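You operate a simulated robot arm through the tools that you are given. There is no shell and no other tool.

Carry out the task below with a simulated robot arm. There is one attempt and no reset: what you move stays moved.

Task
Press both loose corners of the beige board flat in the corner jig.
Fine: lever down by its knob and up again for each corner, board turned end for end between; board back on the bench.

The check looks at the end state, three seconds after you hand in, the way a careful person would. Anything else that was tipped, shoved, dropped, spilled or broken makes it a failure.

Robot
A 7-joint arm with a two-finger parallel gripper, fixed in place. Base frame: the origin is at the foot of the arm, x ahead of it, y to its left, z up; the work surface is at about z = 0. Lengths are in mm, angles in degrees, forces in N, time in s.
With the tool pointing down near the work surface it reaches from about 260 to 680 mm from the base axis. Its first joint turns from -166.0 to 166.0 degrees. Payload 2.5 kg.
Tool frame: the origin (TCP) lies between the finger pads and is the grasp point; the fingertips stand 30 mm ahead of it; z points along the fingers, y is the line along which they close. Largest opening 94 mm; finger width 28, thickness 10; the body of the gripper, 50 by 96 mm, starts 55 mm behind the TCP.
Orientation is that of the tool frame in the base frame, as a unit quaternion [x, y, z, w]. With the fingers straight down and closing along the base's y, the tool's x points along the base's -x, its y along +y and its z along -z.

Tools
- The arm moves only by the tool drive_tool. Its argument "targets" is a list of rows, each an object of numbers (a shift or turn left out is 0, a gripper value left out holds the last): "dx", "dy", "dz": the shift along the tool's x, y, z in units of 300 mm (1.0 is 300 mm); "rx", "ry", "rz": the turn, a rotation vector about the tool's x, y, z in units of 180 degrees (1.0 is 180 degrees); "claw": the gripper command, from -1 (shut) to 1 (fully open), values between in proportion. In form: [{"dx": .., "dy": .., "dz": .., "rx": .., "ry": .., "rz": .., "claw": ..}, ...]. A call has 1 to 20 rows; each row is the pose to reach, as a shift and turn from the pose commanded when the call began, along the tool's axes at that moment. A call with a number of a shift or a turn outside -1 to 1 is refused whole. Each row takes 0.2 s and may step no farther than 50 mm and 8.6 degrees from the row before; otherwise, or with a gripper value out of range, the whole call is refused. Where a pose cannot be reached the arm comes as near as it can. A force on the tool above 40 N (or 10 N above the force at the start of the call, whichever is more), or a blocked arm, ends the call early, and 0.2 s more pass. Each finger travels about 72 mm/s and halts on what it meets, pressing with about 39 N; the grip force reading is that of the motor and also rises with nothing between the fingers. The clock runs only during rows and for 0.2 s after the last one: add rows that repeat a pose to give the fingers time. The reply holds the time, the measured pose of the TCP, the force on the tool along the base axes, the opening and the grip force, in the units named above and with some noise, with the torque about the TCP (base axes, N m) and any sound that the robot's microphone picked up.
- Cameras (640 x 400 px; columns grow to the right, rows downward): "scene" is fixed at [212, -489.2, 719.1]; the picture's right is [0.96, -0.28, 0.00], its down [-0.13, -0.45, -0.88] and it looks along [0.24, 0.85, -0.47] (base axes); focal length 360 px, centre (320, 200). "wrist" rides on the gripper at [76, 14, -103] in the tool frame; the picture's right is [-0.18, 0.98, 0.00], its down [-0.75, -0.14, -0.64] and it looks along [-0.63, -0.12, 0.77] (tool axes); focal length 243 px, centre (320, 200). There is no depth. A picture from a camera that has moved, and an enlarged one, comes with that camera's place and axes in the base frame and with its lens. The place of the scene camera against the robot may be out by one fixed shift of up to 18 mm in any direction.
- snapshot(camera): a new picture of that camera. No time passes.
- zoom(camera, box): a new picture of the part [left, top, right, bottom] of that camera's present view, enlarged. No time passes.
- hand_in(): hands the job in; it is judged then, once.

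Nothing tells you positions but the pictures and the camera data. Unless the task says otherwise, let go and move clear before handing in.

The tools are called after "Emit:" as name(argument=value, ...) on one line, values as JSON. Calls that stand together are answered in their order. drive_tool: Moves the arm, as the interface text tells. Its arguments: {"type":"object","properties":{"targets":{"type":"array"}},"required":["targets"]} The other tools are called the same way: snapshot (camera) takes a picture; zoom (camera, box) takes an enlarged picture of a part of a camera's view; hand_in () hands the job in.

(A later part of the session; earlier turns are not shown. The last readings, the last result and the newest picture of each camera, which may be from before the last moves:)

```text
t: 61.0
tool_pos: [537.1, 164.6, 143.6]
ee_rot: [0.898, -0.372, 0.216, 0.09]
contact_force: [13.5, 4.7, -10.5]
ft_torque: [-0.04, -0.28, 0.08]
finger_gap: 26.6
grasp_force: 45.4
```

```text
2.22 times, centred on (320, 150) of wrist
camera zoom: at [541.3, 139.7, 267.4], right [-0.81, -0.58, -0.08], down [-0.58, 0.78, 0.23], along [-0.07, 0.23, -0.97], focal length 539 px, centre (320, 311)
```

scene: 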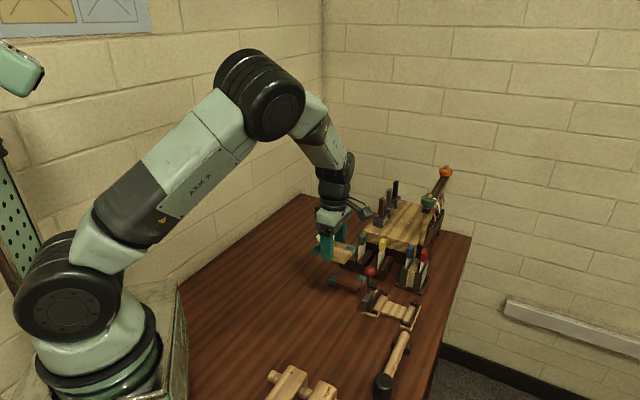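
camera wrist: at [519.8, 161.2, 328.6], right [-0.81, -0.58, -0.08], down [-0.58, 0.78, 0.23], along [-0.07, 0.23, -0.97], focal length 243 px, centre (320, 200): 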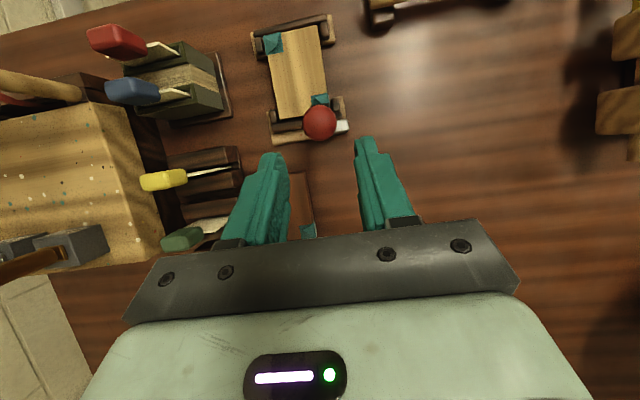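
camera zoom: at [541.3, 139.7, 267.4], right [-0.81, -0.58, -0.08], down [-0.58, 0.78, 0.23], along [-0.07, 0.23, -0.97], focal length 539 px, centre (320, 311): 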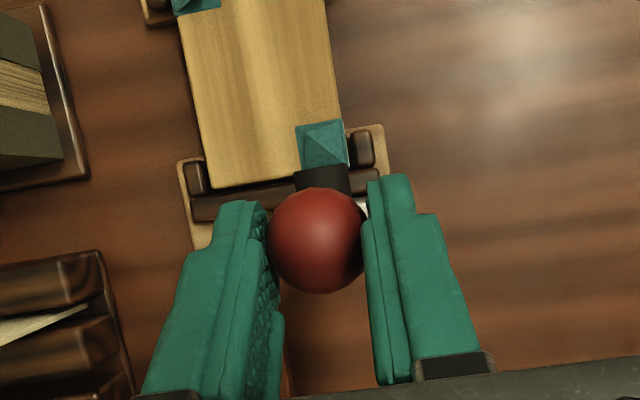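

The knob is gripped. I'm swinging the lever down the first 24° with the wrist following.

Emit:
drive_tool(targets=[{"dx": 0.0197, "dy": -0.0015, "dz": 0.0097, "ry": -0.0222}, {"dx": 0.0395, "dy": -0.0015, "dz": 0.0194, "ry": -0.0444}, {"dx": 0.058, "dy": -0.0015, "dz": 0.0316, "ry": -0.0667}, {"dx": 0.0758, "dy": -0.0015, "dz": 0.0443, "ry": -0.0889}, {"dx": 0.0922, "dy": -0.0015, "dz": 0.0586, "ry": -0.1111}, {"dx": 0.1081, "dy": -0.0015, "dz": 0.0734, "ry": -0.1333}, {"dx": 0.1081, "dy": -0.0015, "dz": 0.0734, "ry": -0.1333}])

Emit:
zoom(camera="wrist", box=[220, 60, 420, 240])

```text
t: 62.6
tool_pos: [565.3, 137.1, 136.6]
ee_rot: [0.923, -0.384, 0.023, 0.011]
contact_force: [-8.8, 7.7, -4.8]
ft_torque: [0.58, 0.52, -0.03]
finger_gap: 26.8
grasp_force: 45.1
```

```text
2.22 times, centred on (320, 150) of wrist
camera zoom: at [604.0, 77.3, 242.1], right [-0.83, -0.56, -0.01], down [-0.45, 0.66, 0.6], along [-0.34, 0.5, -0.8], focal length 539 px, centre (320, 311)
```

zoom: 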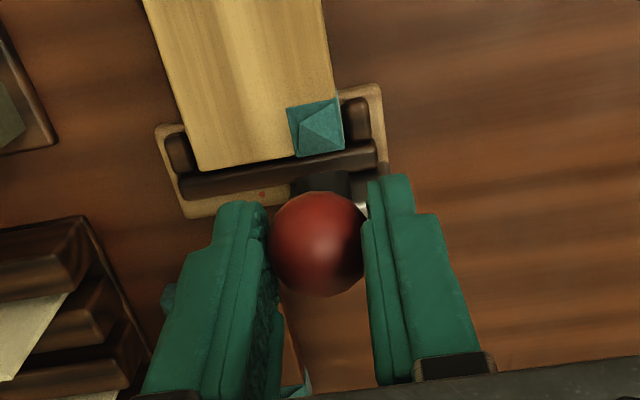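

No slip and low loads. I'm continuing to about 47°.

Emit:
drive_tool(targets=[{"dx": 0.0199, "dz": 0.0097, "ry": -0.0222}, {"dx": 0.0397, "dz": 0.0198, "ry": -0.0444}, {"dx": 0.0578, "dz": 0.0318, "ry": -0.0667}, {"dx": 0.0758, "dz": 0.0443, "ry": -0.0889}, {"dx": 0.0903, "dz": 0.0568, "ry": -0.108}, {"dx": 0.1043, "dz": 0.0699, "ry": -0.1278}, {"dx": 0.1043, "dz": 0.0699, "ry": -0.1278}])

Emit:
zoom(camera="wrist", box=[220, 60, 420, 240])

Emit:
zoom(camera="scene", box=[350, 230, 450, 325])

```text
t: 64.2
tool_pos: [587.0, 114.1, 117.5]
ee_rot: [0.91, -0.376, -0.163, -0.063]
contact_force: [-23.7, 10.1, -8.4]
ft_torque: [0.57, 0.78, 0.03]
finger_gap: 26.9
grasp_force: 44.8
```

```text
2.22 times, centred on (320, 150) of wrist
camera zoom: at [652.1, 29.6, 186.4], right [-0.82, -0.57, 0.07], down [-0.24, 0.45, 0.86], along [-0.52, 0.69, -0.5], focal length 539 px, centre (320, 311)
```

zoom: 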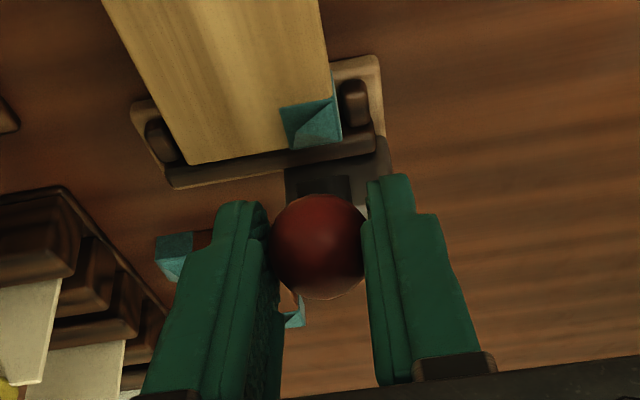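

```text
4.21 times, centred on (400, 278) of scene
camera zoom: at [212.0, -489.2, 719.1], right [0.96, -0.28, 0.0], down [-0.13, -0.45, -0.88], along [0.24, 0.85, -0.47], focal length 1515 px, centre (-17, -126)
```

zoom: 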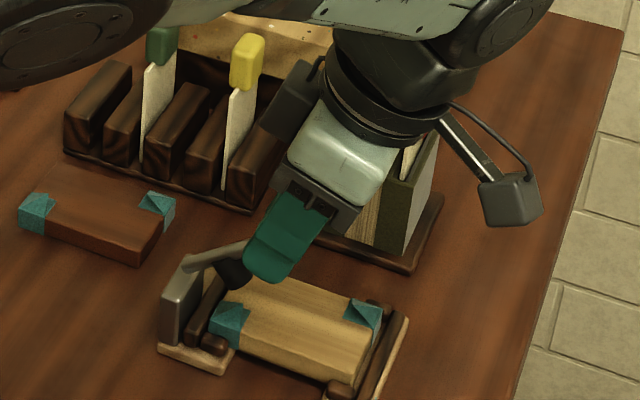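

The lever is halfway down. I'll open slightly, rotate the wrist back around the knob, and check centring before re-gripping.

Emit:
drive_tool(targets=[{"claw": -0.2}, {"claw": -0.1}, {"claw": -0.1}, {"dx": -0.0079, "dy": 0.001, "dz": 0.0007, "ry": 0.0444}, {"dx": -0.0156, "dy": 0.001, "dz": 0.0021, "ry": 0.0889}, {"dx": -0.0231, "dy": 0.001, "dz": 0.0048, "ry": 0.1333}, {"dx": -0.0298, "dy": 0.001, "dz": 0.0087, "ry": 0.1778}, {"dx": -0.0363, "dy": 0.001, "dz": 0.0132, "ry": 0.2222}, {"dx": -0.04, "dy": 0.001, "dz": 0.0167, "ry": 0.25}, {"dx": -0.04, "dy": 0.001, "dz": 0.0167, "ry": 0.25}])

Emit:
zoom(camera="wrist", box=[220, 60, 420, 240])

Emit:
zoom(camera="scene", box=[350, 230, 450, 325])

```text
t: 66.4
tool_pos: [579.2, 123.4, 118.4]
ee_rot: [0.902, -0.374, 0.202, 0.084]
contact_force: [0.2, -0.1, -1.0]
ft_torque: [0.02, 0.0, -0.01]
finger_gap: 42.2
grasp_force: 0.1
```

```text
2.22 times, centred on (320, 150) of wrist
camera zoom: at [586.4, 95.6, 242.8], right [-0.81, -0.58, -0.08], down [-0.57, 0.78, 0.26], along [-0.09, 0.26, -0.96], focal length 539 px, centre (320, 311)
```

zoom: 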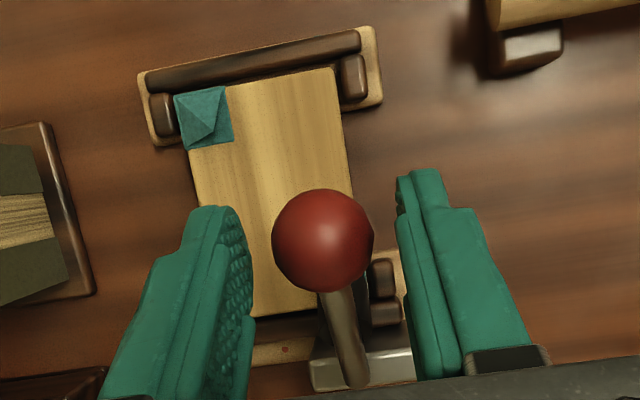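

```text
4.21 times, centred on (400, 278) of scene
camera zoom: at [212.0, -489.2, 719.1], right [0.96, -0.28, 0.0], down [-0.13, -0.45, -0.88], along [0.24, 0.85, -0.47], focal length 1515 px, centre (-17, -126)
```

zoom: 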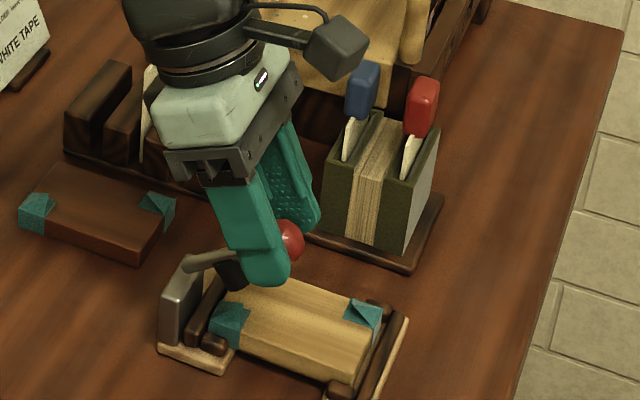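

The knob is about 1.7 mm toward −v of finger centre. I'll correct that, re-grip, and swing the lever to about 70°.

Emit:
drive_tool(targets=[{"dy": 0.005, "claw": -0.1}, {"dy": 0.005, "claw": -0.6}, {"dy": 0.005, "claw": -0.6}, {"dy": 0.005, "claw": -0.6}, {"dx": 0.0083, "dy": 0.005, "dz": 0.0168, "ry": -0.0205}, {"dx": 0.0161, "dy": 0.005, "dz": 0.034, "ry": -0.0411}, {"dx": 0.0225, "dy": 0.005, "dz": 0.053, "ry": -0.0633}, {"dx": 0.0285, "dy": 0.005, "dz": 0.0722, "ry": -0.0856}, {"dx": 0.0321, "dy": 0.005, "dz": 0.092, "ry": -0.1078}, {"dx": 0.0352, "dy": 0.005, "dz": 0.112, "ry": -0.13}, {"dx": 0.0352, "dy": 0.005, "dz": 0.112, "ry": -0.13}])

Emit:
zoom(camera="wrist", box=[220, 60, 420, 240])

Emit:
zoom(camera="scene", box=[350, 230, 450, 325])

```text
t: 68.8
tool_pos: [592.5, 108.5, 91.5]
ee_rot: [0.924, -0.382, 0.012, 0.004]
contact_force: [-2.7, 26.1, 4.9]
ft_torque: [1.05, 0.56, -0.01]
finger_gap: 27.0
grasp_force: 45.2
```

```text
2.22 times, centred on (320, 150) of wrist
camera zoom: at [635.0, 46.0, 195.7], right [-0.82, -0.57, 0.0], down [-0.44, 0.64, 0.62], along [-0.35, 0.52, -0.78], focal length 539 px, centre (320, 311)
```

zoom: 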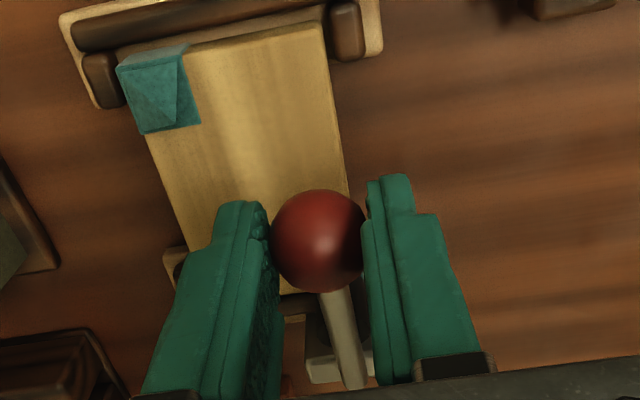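

```text
4.21 times, centred on (400, 278) of scene
camera zoom: at [212.0, -489.2, 719.1], right [0.96, -0.28, 0.0], down [-0.13, -0.45, -0.88], along [0.24, 0.85, -0.47], focal length 1515 px, centre (-17, -126)
```

zoom: 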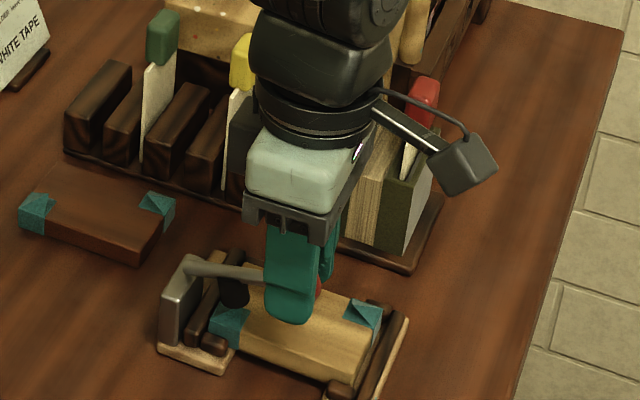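

Following well. I'm easing the side load slightly and going on to about 84°.

Emit:
drive_tool(targets=[{"dx": 0.0088, "dy": -0.002, "dz": 0.0184, "ry": -0.0222}, {"dx": 0.0173, "dy": -0.002, "dz": 0.0368, "ry": -0.0444}, {"dx": 0.0222, "dy": -0.002, "dz": 0.051, "ry": -0.061}, {"dx": 0.0268, "dy": -0.002, "dz": 0.0654, "ry": -0.0778}, {"dx": 0.0268, "dy": -0.002, "dz": 0.0654, "ry": -0.0778}])

Emit:
zoom(camera="scene", box=[350, 250, 430, 325])

Emit:
zoom(camera="wrist", box=[220, 60, 420, 240])

```text
t: 70.0
tool_pos: [600.5, 101.8, 73.2]
ee_rot: [0.918, -0.38, -0.102, -0.041]
contact_force: [-11.7, 27.4, -1.0]
ft_torque: [0.29, -0.04, -0.01]
finger_gap: 27.0
grasp_force: 45.4
```

```text
5.33 times, centred on (390, 288) of scene
camera zoom: at [212.0, -489.2, 719.1], right [0.96, -0.28, 0.0], down [-0.13, -0.45, -0.88], along [0.24, 0.85, -0.47], focal length 1920 px, centre (-53, -267)
```

zoom: 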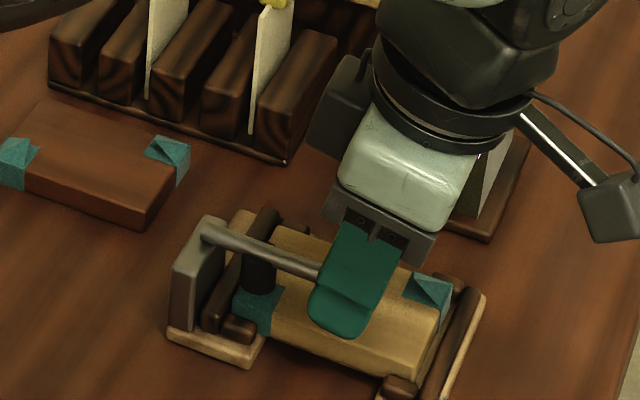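

```text
2.22 times, centred on (320, 150) of wrist
camera zoom: at [657.4, 23.7, 155.4], right [-0.82, -0.57, 0.04], down [-0.32, 0.52, 0.79], along [-0.47, 0.64, -0.61], focal length 539 px, centre (320, 311)
```

zoom: 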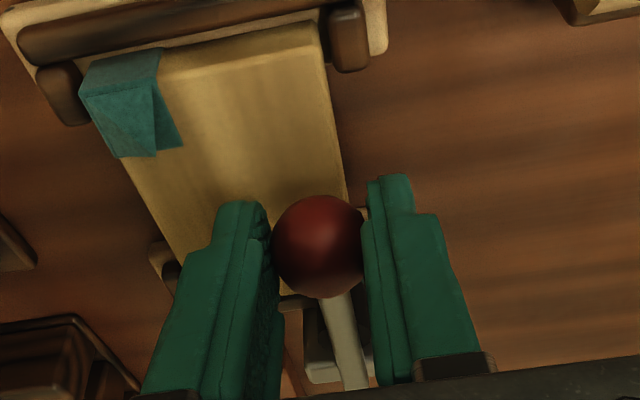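

The presser is just touching the corner. There is a ~28 N pull along −u, so my arc radius is about 2 mm too big; I'll correct that and press on to about 88°.

Emit:
drive_tool(targets=[{"dx": -0.0065, "dy": -0.001, "dz": 0.0014}, {"dx": -0.0025, "dy": -0.001, "dz": 0.0103, "ry": -0.0111}, {"dx": 0.0005, "dy": -0.001, "dz": 0.0199, "ry": -0.0222}, {"dx": 0.0005, "dy": -0.001, "dz": 0.0199, "ry": -0.0222}])

Emit:
zoom(camera="scene", box=[350, 265, 420, 325])

```text
t: 71.0
tool_pos: [601.5, 98.5, 69.2]
ee_rot: [0.914, -0.38, -0.13, -0.054]
contact_force: [-4.1, 11.4, 25.5]
ft_torque: [0.27, 0.17, 0.01]
finger_gap: 27.0
grasp_force: 45.0
```

```text
6.67 times, centred on (385, 295) of scene
camera zoom: at [212.0, -489.2, 719.1], right [0.96, -0.28, 0.0], down [-0.13, -0.45, -0.88], along [0.24, 0.85, -0.47], focal length 2399 px, centre (-113, -433)
```

zoom: 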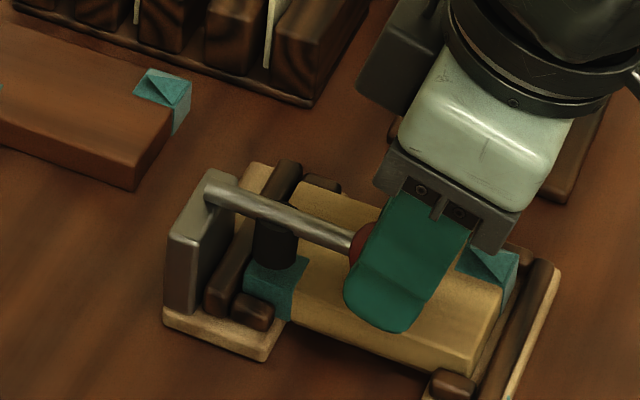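

The presser is bearing on the corner (25 N at the knob, roughly 60 N at the pad). I'll press a touch more and hold for a moment.

Emit:
drive_tool(targets=[{"dz": 0.0015}, {"dz": 0.003}, {"dz": 0.003}, {"dz": 0.003}, {"dz": 0.003}])

Emit:
zoom(camera="wrist", box=[220, 60, 420, 240])

Emit:
zoom(camera="scene", box=[360, 275, 400, 320])

```text
t: 72.2
tool_pos: [601.4, 99.5, 67.7]
ee_rot: [0.915, -0.38, -0.128, -0.052]
contact_force: [18.4, -2.7, 22.3]
ft_torque: [0.05, -0.27, -0.18]
finger_gap: 26.9
grasp_force: 45.4
```

```text
2.22 times, centred on (320, 150) of wrist
camera zoom: at [662.8, 17.2, 144.9], right [-0.82, -0.57, 0.05], down [-0.29, 0.49, 0.82], along [-0.49, 0.66, -0.56], focal length 539 px, centre (320, 311)
```

zoom: 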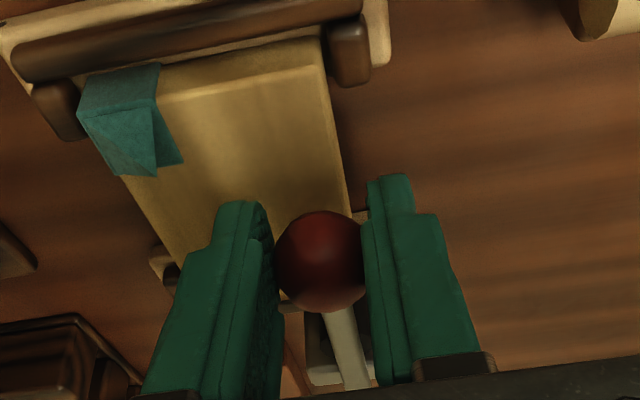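

```text
8.89 times, centred on (380, 298) of scene
camera zoom: at [212.0, -489.2, 719.1], right [0.96, -0.28, 0.0], down [-0.13, -0.45, -0.88], along [0.24, 0.85, -0.47], focal length 3199 px, centre (-213, -667)
```

zoom: 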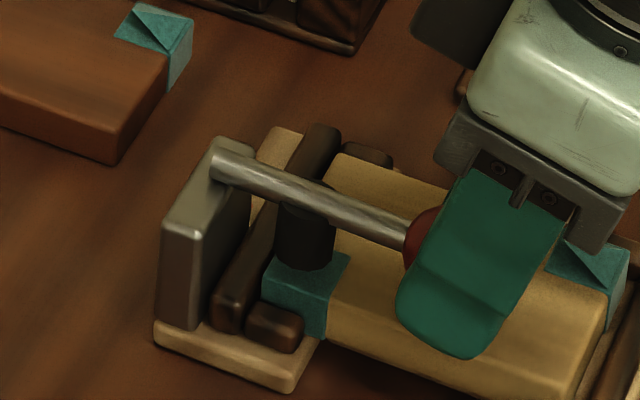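

The tape corner now looks flat under the pad, and the knob has begun to slip in the grip, so it is fully pressed. I'll open, re-centre on the knob and prepare to raise the lever.

Emit:
drive_tool(targets=[{"claw": -0.2}, {"claw": -0.1}, {"claw": -0.1}, {"dz": -0.01, "claw": -0.1}, {"dz": -0.01, "claw": -0.1}])

Emit:
zoom(camera="wrist", box=[220, 60, 420, 240])

Emit:
zoom(camera="scene", box=[360, 275, 400, 320])

```text
t: 73.4
tool_pos: [600.1, 100.5, 69.0]
ee_rot: [0.914, -0.38, -0.131, -0.052]
contact_force: [0.1, 0.7, -0.1]
ft_torque: [0.01, -0.05, -0.01]
finger_gap: 42.5
grasp_force: 0.0
```

```text
2.22 times, centred on (320, 150) of wrist
camera zoom: at [662.3, 18.1, 145.3], right [-0.82, -0.57, 0.05], down [-0.28, 0.49, 0.83], along [-0.5, 0.66, -0.56], focal length 539 px, centre (320, 311)
```

zoom: 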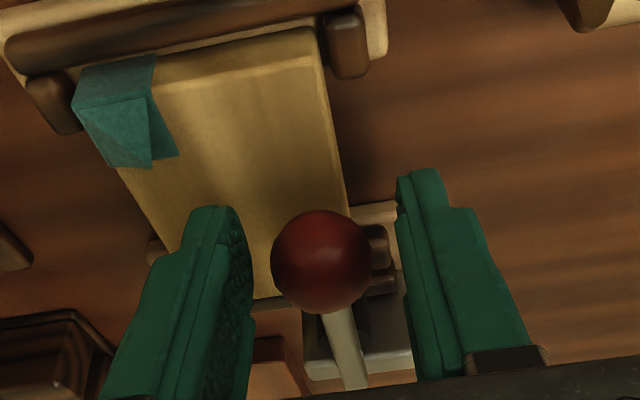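

```text
8.89 times, centred on (380, 298) of scene
camera zoom: at [212.0, -489.2, 719.1], right [0.96, -0.28, 0.0], down [-0.13, -0.45, -0.88], along [0.24, 0.85, -0.47], focal length 3199 px, centre (-213, -667)
```

zoom: 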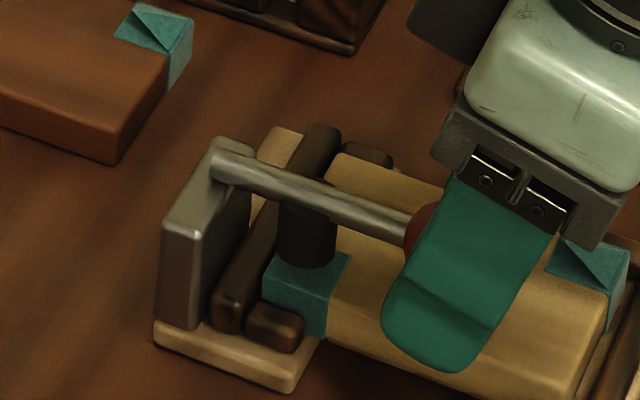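

The lever stays down on its own. The knob is about 4 mm off in tool x, so I'll re-centre on it, grip, and start raising with the wrist following.

Emit:
drive_tool(targets=[{"dx": -0.007, "dz": -0.003, "claw": -0.1}, {"dx": -0.014, "dz": -0.0057, "claw": -0.1}, {"dx": -0.014, "dz": -0.0057, "claw": -0.6}, {"dx": -0.014, "dz": -0.0057, "claw": -0.6}, {"dx": -0.014, "dz": -0.0057, "claw": -0.6}])

Emit:
zoom(camera="wrist", box=[220, 60, 420, 240])

```text
t: 74.6
tool_pos: [597.5, 103.4, 72.5]
ee_rot: [0.914, -0.381, -0.131, -0.054]
contact_force: [3.8, 2.2, -2.6]
ft_torque: [-0.11, -0.19, -0.06]
finger_gap: 26.9
grasp_force: 45.0
```

```text
2.22 times, centred on (320, 150) of wrist
camera zoom: at [659.7, 21.1, 147.5], right [-0.82, -0.57, 0.05], down [-0.28, 0.49, 0.83], along [-0.5, 0.66, -0.56], focal length 539 px, centre (320, 311)
```

zoom: 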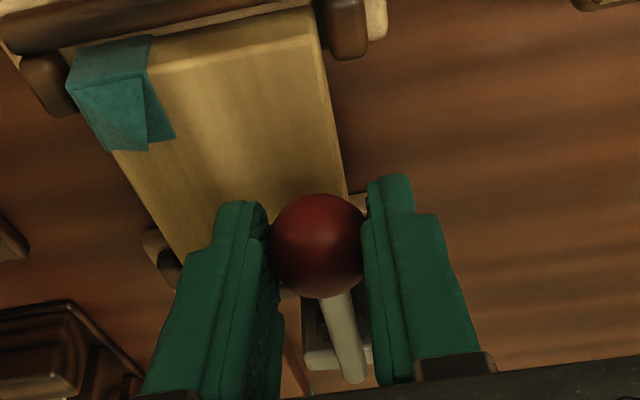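

The knob is centred and gripped with little side load. I'm raising the lever from about 85° to 61° with the wrist following.

Emit:
drive_tool(targets=[{"dx": -0.0113, "dz": -0.0157, "ry": 0.0222}, {"dx": -0.0227, "dz": -0.0312, "ry": 0.0444}, {"dx": -0.036, "dz": -0.0455, "ry": 0.0667}, {"dx": -0.0494, "dz": -0.0595, "ry": 0.0889}, {"dx": -0.0645, "dz": -0.072, "ry": 0.1111}, {"dx": -0.0798, "dz": -0.084, "ry": 0.1333}, {"dx": -0.0798, "dz": -0.084, "ry": 0.1333}])

Emit:
zoom(camera="wrist", box=[220, 60, 420, 240])

Emit:
zoom(camera="scene", box=[350, 250, 430, 325])

```text
t: 76.2
tool_pos: [588.9, 112.4, 102.1]
ee_rot: [0.921, -0.383, 0.063, 0.028]
contact_force: [12.2, -6.5, 3.9]
ft_torque: [-0.3, -0.35, 0.01]
finger_gap: 26.7
grasp_force: 45.0
```

```text
2.22 times, centred on (320, 150) of wrist
camera zoom: at [621.4, 59.9, 214.0], right [-0.83, -0.56, -0.02], down [-0.49, 0.69, 0.53], along [-0.29, 0.45, -0.85], focal length 539 px, centre (320, 311)
```

zoom: 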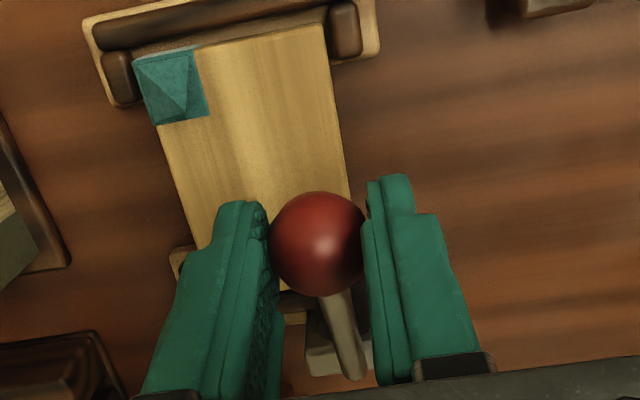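

```text
5.33 times, centred on (390, 288) of scene
camera zoom: at [212.0, -489.2, 719.1], right [0.96, -0.28, 0.0], down [-0.13, -0.45, -0.88], along [0.24, 0.85, -0.47], focal length 1920 px, centre (-53, -267)
```

zoom: 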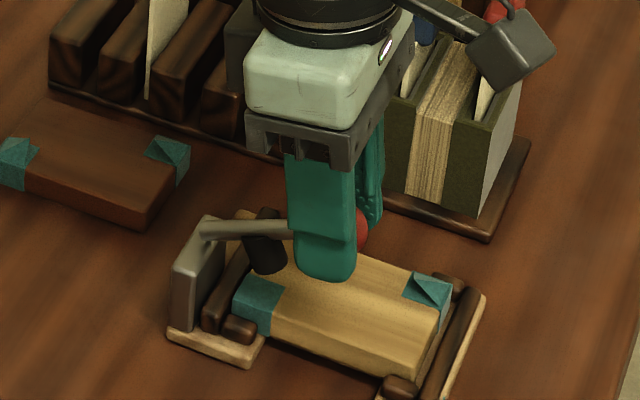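

The pressed corner is now flat, unlike the far one. I'm continuing to raise the lever to about 37°.

Emit:
drive_tool(targets=[{"dx": -0.0113, "dz": -0.0158, "ry": 0.0222}, {"dx": -0.0227, "dz": -0.0313, "ry": 0.0444}, {"dx": -0.036, "dz": -0.0458, "ry": 0.0667}, {"dx": -0.0494, "dz": -0.0598, "ry": 0.0889}, {"dx": -0.0645, "dz": -0.072, "ry": 0.1111}, {"dx": -0.08, "dz": -0.0838, "ry": 0.1333}, {"dx": -0.08, "dz": -0.0838, "ry": 0.1333}])

Emit:
zoom(camera="wrist", box=[220, 60, 420, 240])

```text
t: 77.8
tool_pos: [568.2, 133.6, 124.0]
ee_rot: [0.888, -0.368, 0.253, 0.106]
contact_force: [22.6, -7.1, 8.4]
ft_torque: [-0.73, -0.91, 0.06]
finger_gap: 27.1
grasp_force: 44.9
```

```text
2.22 times, centred on (320, 150) of wrist
camera zoom: at [565.4, 115.7, 251.3], right [-0.81, -0.58, -0.1], down [-0.59, 0.79, 0.15], along [-0.01, 0.18, -0.98], focal length 539 px, centre (320, 311)
```

zoom: 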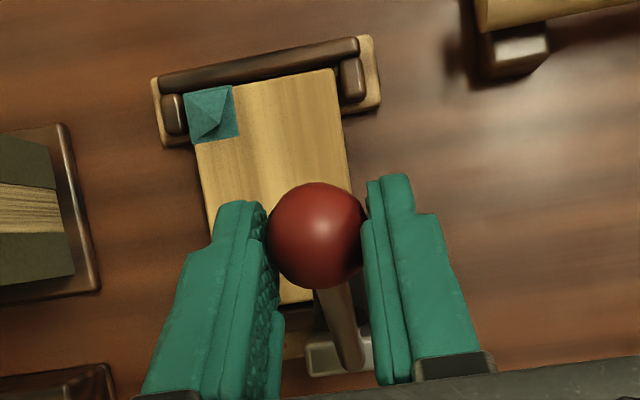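

I'll open, rotate the wrist back around the knob, and check centring before the last stretch up.

Emit:
drive_tool(targets=[{"claw": -0.2}, {"claw": -0.1}, {"claw": -0.1}, {"dx": 0.0118, "dz": 0.0057, "ry": -0.0467}, {"dx": 0.0194, "dz": 0.0073, "ry": -0.0928}, {"dx": 0.026, "dz": 0.0098, "ry": -0.1372}, {"dx": 0.0328, "dz": 0.0136, "ry": -0.1817}, {"dx": 0.0357, "dz": 0.0158, "ry": -0.2039}, {"dx": 0.0357, "dz": 0.0158, "ry": -0.2039}])

Emit:
zoom(camera="wrist", box=[220, 60, 420, 240])

```text
t: 79.8
tool_pos: [576.3, 124.7, 126.9]
ee_rot: [0.923, -0.383, -0.042, -0.017]
contact_force: [-0.2, 0.7, -0.2]
ft_torque: [0.0, 0.0, -0.01]
finger_gap: 42.4
grasp_force: 0.1
```

```text
2.22 times, centred on (320, 150) of wrist
camera zoom: at [625.8, 54.5, 220.6], right [-0.83, -0.56, 0.02], down [-0.39, 0.59, 0.71], along [-0.41, 0.58, -0.71], focal length 539 px, centre (320, 311)
```

zoom: 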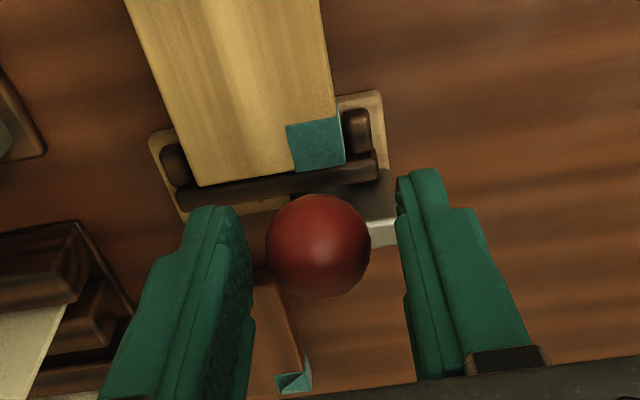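

The patch under the presser is uniformly flat. The knob is centred, so I'm gripping and raising the lever the rest of the way to vertical.

Emit:
drive_tool(targets=[{"claw": -0.6}, {"claw": -0.6}, {"claw": -0.6}, {"dx": -0.0195, "dz": -0.0098, "ry": 0.023}, {"dx": -0.0391, "dz": -0.0187, "ry": 0.0461}, {"dx": -0.0592, "dz": -0.0245, "ry": 0.0683}, {"dx": -0.0795, "dz": -0.0295, "ry": 0.0906}, {"dx": -0.1003, "dz": -0.0326, "ry": 0.1128}, {"dx": -0.1211, "dz": -0.0349, "ry": 0.135}, {"dx": -0.142, "dz": -0.0352, "ry": 0.1572}, {"dx": -0.163, "dz": -0.0346, "ry": 0.1794}, {"dx": -0.1787, "dz": -0.033, "ry": 0.1961}, {"dx": -0.192, "dz": -0.0307, "ry": 0.21}, {"dx": -0.192, "dz": -0.0307, "ry": 0.21}])

Emit:
zoom(camera="wrist", box=[220, 60, 420, 240])

Emit:
zoom(camera="scene", box=[350, 250, 430, 325])

```text
t: 82.8
tool_pos: [537.5, 164.2, 139.6]
ee_rot: [0.885, -0.368, 0.261, 0.111]
contact_force: [9.9, -2.2, 9.0]
ft_torque: [-0.53, -0.73, 0.03]
finger_gap: 26.7
grasp_force: 45.3
```

```text
2.22 times, centred on (320, 150) of wrist
camera zoom: at [532.6, 148.8, 267.2], right [-0.81, -0.58, -0.1], down [-0.59, 0.8, 0.13], along [0.0, 0.16, -0.99], focal length 539 px, centre (320, 311)
```

zoom: 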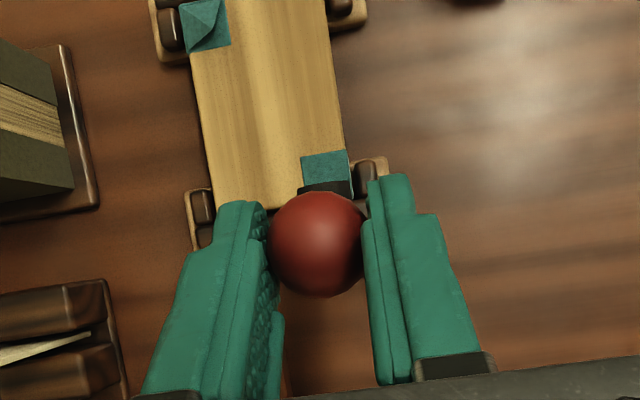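

```text
5.33 times, centred on (390, 288) of scene
camera zoom: at [212.0, -489.2, 719.1], right [0.96, -0.28, 0.0], down [-0.13, -0.45, -0.88], along [0.24, 0.85, -0.47], focal length 1920 px, centre (-53, -267)
```

zoom: 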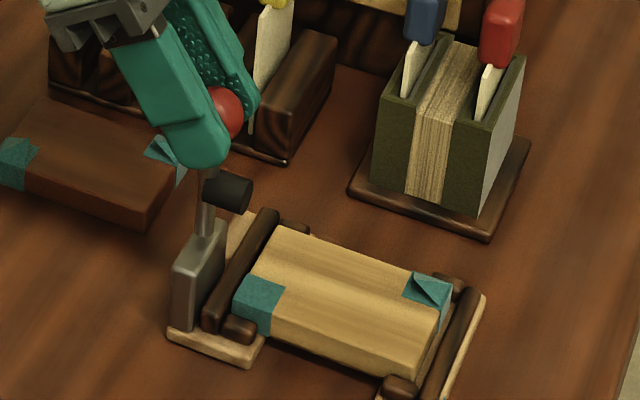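

Corner one is done and the lever is up again. I'm releasing, backing off and levelling, then going for the board in the jig.

Emit:
drive_tool(targets=[{"claw": -0.2}, {"claw": 0.0}, {"claw": 0.0}, {"dz": -0.1, "claw": 0.0}, {"dz": -0.25, "claw": 0.1}, {"dz": -0.25, "ry": -0.045, "claw": 0.3}, {"dz": -0.25, "ry": -0.09, "claw": 0.5}, {"dz": -0.25, "ry": -0.135, "claw": 0.7}, {"dz": -0.25, "ry": -0.1815, "claw": 0.7}, {"dz": -0.25, "ry": -0.1815, "claw": 0.7}])

Emit:
snapshot(camera="wrist")

Emit:
zoom(camera="scene", box=[350, 250, 430, 325])

```text
t: 85.0
tool_pos: [508.1, 194.9, 202.9]
ee_rot: [0.923, -0.384, 0.0, 0.001]
contact_force: [-0.1, 0.0, 0.3]
ft_torque: [0.0, 0.01, 0.04]
finger_gap: 79.8
grasp_force: 0.0
```

```text
taken
camera wrist: at [551.3, 130.4, 304.5], right [-0.83, -0.56, 0.0], down [-0.43, 0.63, 0.64], along [-0.36, 0.53, -0.77], focal length 243 px, centre (320, 200)
```

wrist: 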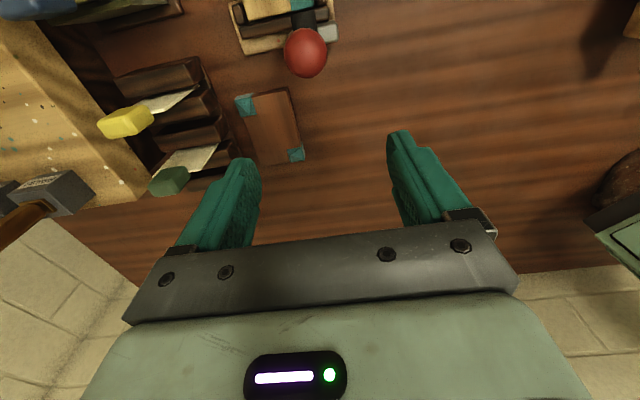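

```text
5.33 times, centred on (390, 288) of scene
camera zoom: at [212.0, -489.2, 719.1], right [0.96, -0.28, 0.0], down [-0.13, -0.45, -0.88], along [0.24, 0.85, -0.47], focal length 1920 px, centre (-53, -267)
```

zoom: 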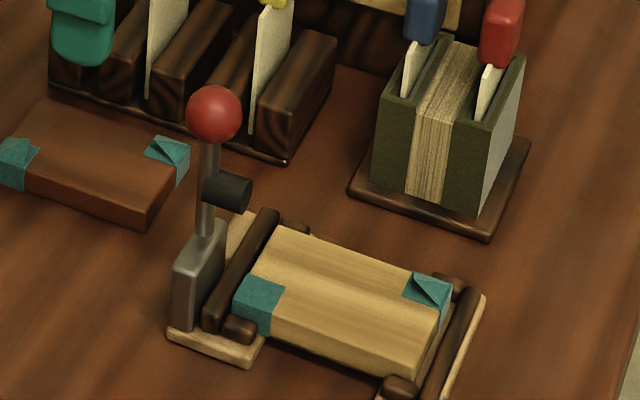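

Lever upright in its original place. I'm moving above the board in the jig to re-measure it.

Emit:
drive_tool(targets=[{"dx": 0.1, "dy": -0.02}, {"dx": 0.2, "dy": -0.04}, {"dx": 0.3, "dy": -0.06}, {"dx": 0.388, "dy": -0.076}, {"dx": 0.388, "dy": -0.076}])

Emit:
zoom(camera="wrist", box=[240, 0, 400, 150])

```text
t: 86.2
tool_pos: [606.7, 125.6, 202.1]
ee_rot: [0.924, -0.383, 0.001, 0.002]
contact_force: [-1.6, 0.1, 1.1]
ft_torque: [0.02, 0.0, 0.01]
finger_gap: 79.9
grasp_force: 0.0
```

```text
2.67 times, centred on (320, 75) of wrist
camera zoom: at [650.1, 63.0, 304.3], right [-0.83, -0.56, 0.0], down [-0.43, 0.64, 0.64], along [-0.36, 0.53, -0.77], focal length 647 px, centre (320, 533)
```

zoom: 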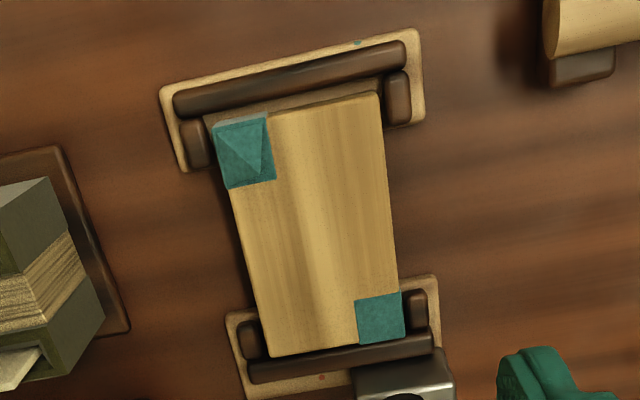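

Corner one is flat and the other still shows its raised flap. The board centre is u≈337.3, v≈519.2, so I'll adjust and descend to grasp it.

Emit:
drive_tool(targets=[{"dx": -0.006, "dy": -0.0033, "dz": 0.1}, {"dx": -0.006, "dy": -0.0033, "dz": 0.22}, {"dx": -0.006, "dy": -0.0033, "dz": 0.34}, {"dx": -0.006, "dy": -0.0033, "dz": 0.44}, {"dx": -0.006, "dy": -0.0033, "dz": 0.5}, {"dx": -0.006, "dy": -0.0033, "dz": 0.534}, {"dx": -0.006, "dy": -0.0033, "dz": 0.534}])

Emit:
snapshot(camera="wrist")

Emit:
zoom(camera="scene", box=[350, 250, 430, 325])

```text
t: 87.8
tool_pos: [606.2, 127.8, 41.2]
ee_rot: [0.923, -0.384, 0.0, 0.001]
contact_force: [0.0, 0.2, -0.5]
ft_torque: [0.0, 0.03, 0.05]
finger_gap: 79.9
grasp_force: 0.0
```

```text
taken
camera wrist: at [648.6, 65.2, 143.9], right [-0.83, -0.56, 0.0], down [-0.43, 0.64, 0.64], along [-0.36, 0.53, -0.77], focal length 243 px, centre (320, 200)
```

wrist: 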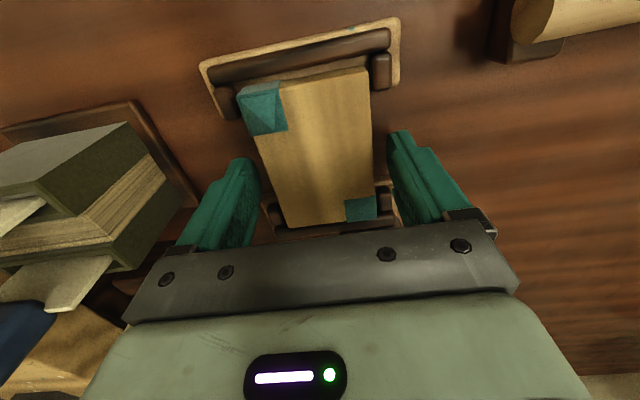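

```text
5.33 times, centred on (390, 288) of scene
camera zoom: at [212.0, -489.2, 719.1], right [0.96, -0.28, 0.0], down [-0.13, -0.45, -0.88], along [0.24, 0.85, -0.47], focal length 1920 px, centre (-53, -267)
```

zoom: 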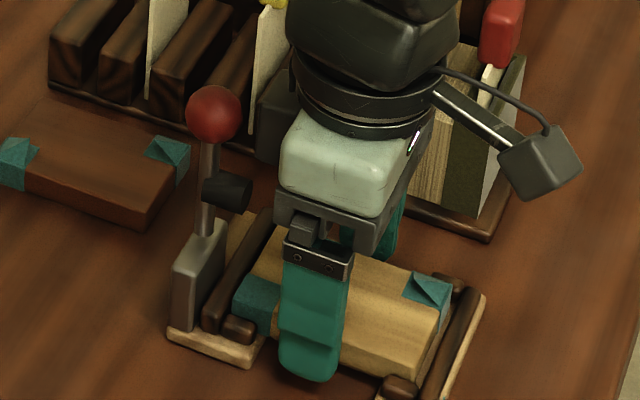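

The fingers straddle the board cleanly. I'm gripping, lifting just clear of the bars, sliding +u out from under the presser, then going up.

Emit:
drive_tool(targets=[{"claw": 0.4}, {"claw": -1}, {"claw": -1}, {"claw": -1}, {"dx": 0.003, "dz": -0.01}, {"dx": 0.006, "dz": -0.03}, {"dx": 0.006, "dz": -0.055}, {"dx": 0.006, "dz": -0.077}, {"dx": 0.03, "dz": -0.077}, {"dx": 0.055, "dz": -0.077}, {"dx": 0.072, "dz": -0.077}, {"dx": 0.072, "dz": -0.077}])

Emit:
snapshot(camera="wrist")

Emit:
zoom(camera="scene", box=[350, 250, 430, 325])

```text
t: 90.4
tool_pos: [620.0, 115.1, 65.9]
ee_rot: [0.923, -0.384, 0.0, 0.002]
contact_force: [0.8, 0.0, -1.7]
ft_torque: [0.04, 0.0, 0.01]
finger_gap: 61.2
grasp_force: 39.3
```

```text
taken
camera wrist: at [663.3, 50.6, 167.9], right [-0.83, -0.56, 0.0], down [-0.43, 0.64, 0.64], along [-0.36, 0.53, -0.77], focal length 243 px, centre (320, 200)
```

wrist: 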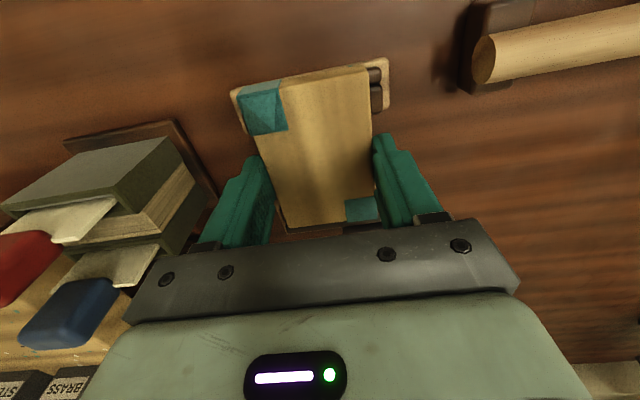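

```text
5.33 times, centred on (390, 288) of scene
camera zoom: at [212.0, -489.2, 719.1], right [0.96, -0.28, 0.0], down [-0.13, -0.45, -0.88], along [0.24, 0.85, -0.47], focal length 1920 px, centre (-53, -267)
```

zoom: 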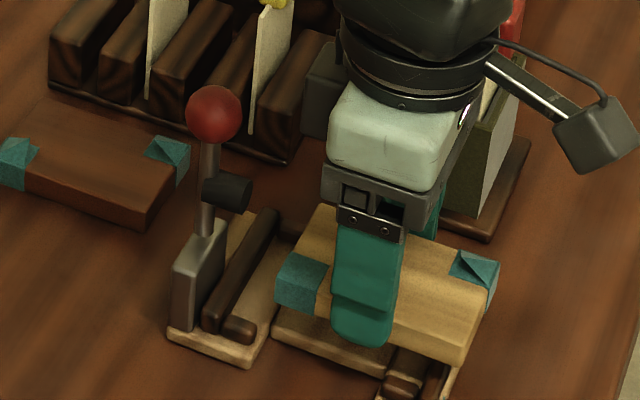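

The board is out with the lever still upright. I'll lift it high and turn it end for end while carrying it back over its bench spot.

Emit:
drive_tool(targets=[{"dz": -0.12}, {"dz": -0.24}, {"dz": -0.36}, {"dz": -0.467}, {"dx": -0.027, "dy": 0.008, "dz": -0.467, "rz": 0.0456}, {"dx": -0.054, "dy": 0.015, "dz": -0.467, "rz": 0.0912}, {"dx": -0.08, "dy": 0.023, "dz": -0.467, "rz": 0.1368}, {"dx": -0.107, "dy": 0.03, "dz": -0.467, "rz": 0.1824}, {"dx": -0.134, "dy": 0.038, "dz": -0.467, "rz": 0.228}, {"dx": -0.161, "dy": 0.046, "dz": -0.467, "rz": 0.2736}, {"dx": -0.188, "dy": 0.053, "dz": -0.467, "rz": 0.3192}, {"dx": -0.214, "dy": 0.061, "dz": -0.467, "rz": 0.3648}, {"dx": -0.241, "dy": 0.068, "dz": -0.467, "rz": 0.4104}, {"dx": -0.268, "dy": 0.076, "dz": -0.467, "rz": 0.456}, {"dx": -0.295, "dy": 0.084, "dz": -0.467, "rz": 0.5016}, {"dx": -0.322, "dy": 0.091, "dz": -0.467, "rz": 0.5472}, {"dx": -0.348, "dy": 0.099, "dz": -0.467, "rz": 0.5928}, {"dx": -0.375, "dy": 0.106, "dz": -0.467, "rz": 0.6384}, {"dx": -0.402, "dy": 0.114, "dz": -0.467, "rz": 0.684}, {"dx": -0.429, "dy": 0.122, "dz": -0.467, "rz": 0.7296}])

Emit:
snapshot(camera="scene")

Emit:
snapshot(camera="wrist")

```text
t: 94.6
tool_pos: [504.4, 180.8, 206.6]
ee_rot: [-0.03, 1.0, -0.002, 0.001]
contact_force: [1.0, -0.2, -0.2]
ft_torque: [-0.02, 0.0, 0.01]
finger_gap: 61.1
grasp_force: 39.3
```

```text
taken
```

scene: 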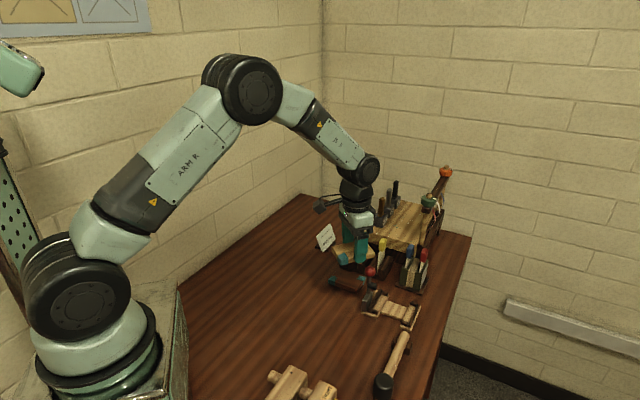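

```text
taken
camera wrist: at [427.1, 190.8, 308.0], right [0.12, 0.99, 0.0], down [0.76, -0.09, 0.64], along [0.64, -0.08, -0.77], focal length 243 px, centre (320, 200)
```

wrist: 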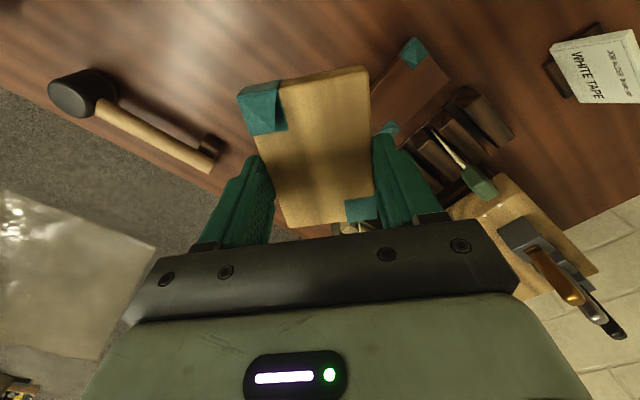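

The turn is going fine at height. I'm finishing the last 48° and moving over the bench spot.

Emit:
drive_tool(targets=[{"dx": 0.0246, "dy": 0.0139, "rz": 0.0448}, {"dx": 0.0491, "dy": 0.0278, "rz": 0.0896}, {"dx": 0.0737, "dy": 0.0417, "rz": 0.1345}, {"dx": 0.0982, "dy": 0.0555, "rz": 0.1793}, {"dx": 0.1228, "dy": 0.0694, "rz": 0.2241}, {"dx": 0.1473, "dy": 0.0833, "rz": 0.2689}, {"dx": 0.1473, "dy": 0.0833, "rz": 0.2689}])

Emit:
snapshot(camera="wrist")

Emit:
zoom(camera="scene", box=[290, 200, 430, 325])

```text
t: 96.2
tool_pos: [458.2, 200.8, 206.0]
ee_rot: [0.382, 0.924, -0.003, 0.001]
contact_force: [0.3, -0.4, 0.0]
ft_torque: [0.01, 0.01, 0.01]
finger_gap: 61.2
grasp_force: 39.0
```

```text
taken
camera wrist: at [414.0, 266.7, 307.2], right [0.82, 0.57, 0.0], down [0.43, -0.63, 0.64], along [0.36, -0.53, -0.77], focal length 243 px, centre (320, 200)
```

wrist: 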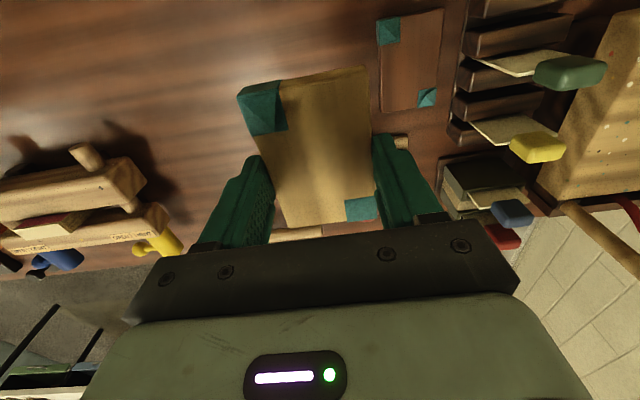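

```text
3.20 times, centred on (360, 262) of scene
camera zoom: at [212.0, -489.2, 719.1], right [0.96, -0.28, 0.0], down [-0.13, -0.45, -0.88], along [0.24, 0.85, -0.47], focal length 1152 px, centre (192, 0)
```

zoom: 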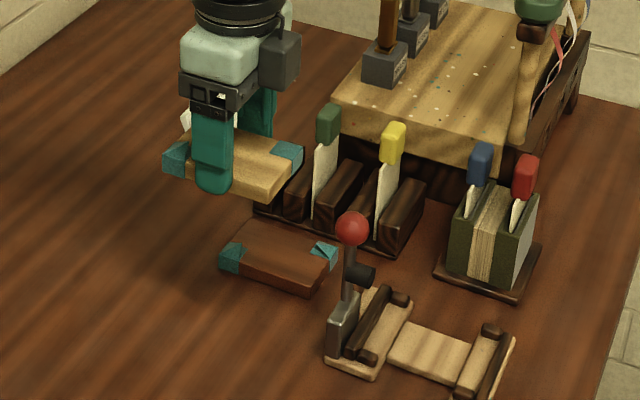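

The board is now turned end for end, level over its old spot. I'm lowering it to the bench.

Emit:
drive_tool(targets=[{"dz": 0.14}, {"dz": 0.28}, {"dz": 0.42}, {"dz": 0.51}, {"dz": 0.55}, {"dz": 0.566}, {"dz": 0.566}])

Emit:
zoom(camera="scene", box=[300, 250, 380, 325])

```text
t: 97.8
tool_pos: [460.2, 203.5, 36.6]
ee_rot: [0.381, 0.925, -0.002, 0.001]
contact_force: [-0.8, 0.4, -0.5]
ft_torque: [-0.02, 0.03, 0.01]
finger_gap: 61.3
grasp_force: 38.9
```

```text
5.33 times, centred on (340, 288) of scene
camera zoom: at [212.0, -489.2, 719.1], right [0.96, -0.28, 0.0], down [-0.13, -0.45, -0.88], along [0.24, 0.85, -0.47], focal length 1920 px, centre (213, -267)
```

zoom: 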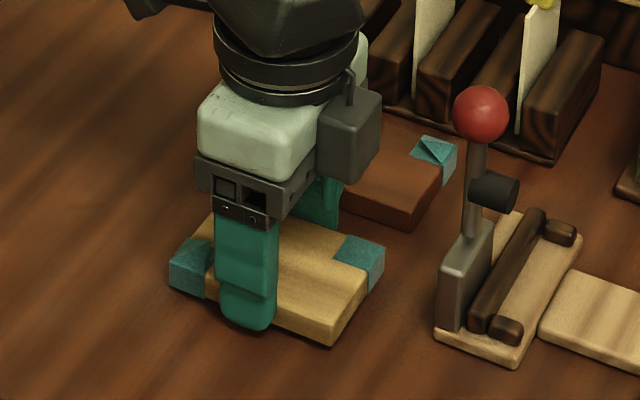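

Just above the bench and level. I'm taking small steps to touch down.

Emit:
drive_tool(targets=[{"dz": 0.004}, {"dz": 0.007}, {"dz": 0.007}])

```text
t: 98.6
tool_pos: [458.1, 201.5, 33.8]
ee_rot: [0.382, 0.924, -0.002, 0.0]
contact_force: [-0.2, 0.5, 0.4]
ft_torque: [-0.02, -0.02, 0.0]
finger_gap: 61.1
grasp_force: 38.3
```

Emit:
drive_tool(targets=[{"dz": 0.002}, {"dz": 0.004}, {"dz": 0.004}])

```text
t: 99.4
tool_pos: [458.5, 201.8, 32.9]
ee_rot: [0.381, 0.925, -0.002, 0.0]
contact_force: [0.1, -0.7, -0.7]
ft_torque: [0.03, 0.02, 0.02]
finger_gap: 60.7
grasp_force: 38.7
```

Emit:
drive_tool(targets=[{"dz": 0.0015}, {"dz": 0.003}, {"dz": 0.003}])

Emit:
snapshot(camera="wrist")

```text
t: 100.2
tool_pos: [458.4, 201.3, 31.0]
ee_rot: [0.381, 0.925, -0.001, 0.0]
contact_force: [1.3, 0.1, 2.6]
ft_torque: [0.14, 0.01, -0.04]
finger_gap: 61.2
grasp_force: 39.4
```

```text
taken
camera wrist: at [414.0, 265.8, 133.7], right [0.82, 0.57, 0.0], down [0.43, -0.63, 0.64], along [0.36, -0.53, -0.77], focal length 243 px, centre (320, 200)
```

wrist: 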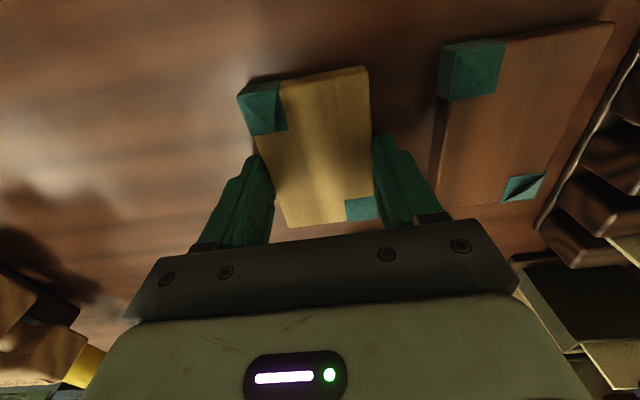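

The board touches the bench (2.6 N). I'm releasing, rising, and starting the half turn back with empty fingers.

Emit:
drive_tool(targets=[{"claw": 0.4}, {"claw": 0.6}, {"claw": 0.7}, {"claw": 0.7}, {"dz": -0.1}, {"dz": -0.25}, {"dz": -0.4}, {"dz": -0.55}, {"dz": -0.55, "rz": -0.0456}, {"dz": -0.55, "rz": -0.0912}, {"dz": -0.55, "rz": -0.1368}, {"dz": -0.55, "rz": -0.1824}, {"dz": -0.55, "rz": -0.228}, {"dz": -0.55, "rz": -0.2736}, {"dz": -0.55, "rz": -0.3192}, {"dz": -0.55, "rz": -0.3648}, {"dz": -0.55, "rz": -0.4104}, {"dz": -0.55, "rz": -0.456}, {"dz": -0.55, "rz": -0.5016}, {"dz": -0.55, "rz": -0.5472}])

Emit:
snapshot(camera="scene")

```text
t: 104.4
tool_pos: [457.3, 202.7, 197.4]
ee_rot: [-0.452, 0.892, -0.001, -0.002]
contact_force: [0.4, -0.2, 0.5]
ft_torque: [0.01, 0.03, -0.03]
finger_gap: 79.8
grasp_force: 0.0
```

```text
taken
```

scene: 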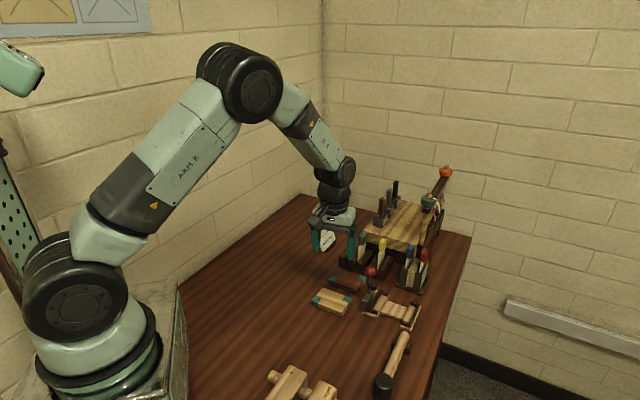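

Rising and turning as planned. I'm completing the remaining 81° of the turn.

Emit:
drive_tool(targets=[{"rz": -0.0452}, {"rz": -0.0903}, {"rz": -0.1355}, {"rz": -0.1807}, {"rz": -0.2259}, {"rz": -0.271}, {"rz": -0.3162}, {"rz": -0.3614}, {"rz": -0.4065}, {"rz": -0.4517}, {"rz": -0.4517}])

Emit:
snapshot(camera="wrist")

Emit:
zoom(camera="wrist", box=[240, 50, 400, 190])

```text
t: 106.8
tool_pos: [457.7, 201.5, 197.0]
ee_rot: [0.924, -0.382, 0.0, 0.002]
contact_force: [-0.5, -0.6, 0.0]
ft_torque: [0.04, -0.01, 0.0]
finger_gap: 80.0
grasp_force: 0.1
```

```text
taken
camera wrist: at [502.0, 138.6, 298.6], right [-0.82, -0.57, 0.0], down [-0.43, 0.63, 0.64], along [-0.36, 0.53, -0.77], focal length 243 px, centre (320, 200)
```

wrist: 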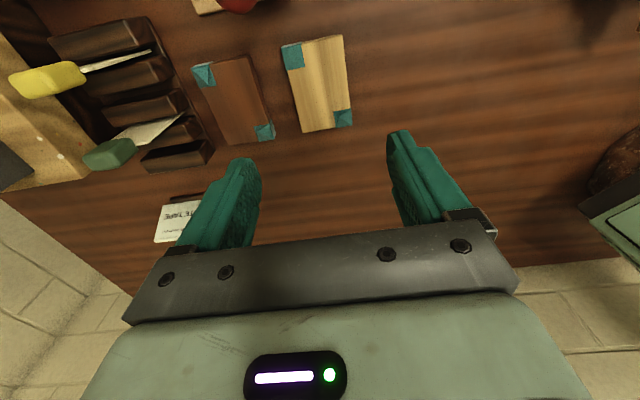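

```text
2.86 times, centred on (320, 120) of wrist
camera zoom: at [502.0, 138.6, 298.6], right [-0.82, -0.57, 0.0], down [-0.43, 0.63, 0.64], along [-0.36, 0.53, -0.77], focal length 693 px, centre (320, 429)
```

zoom: 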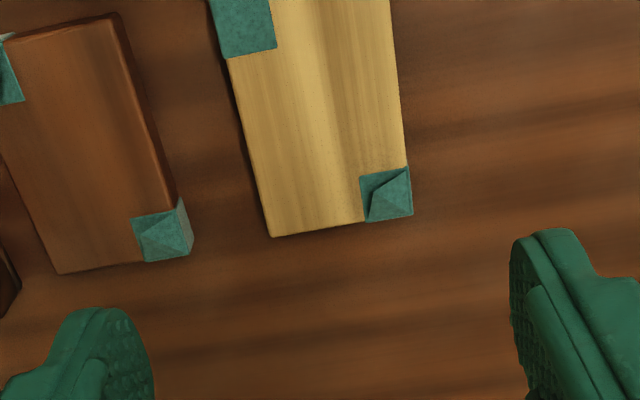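

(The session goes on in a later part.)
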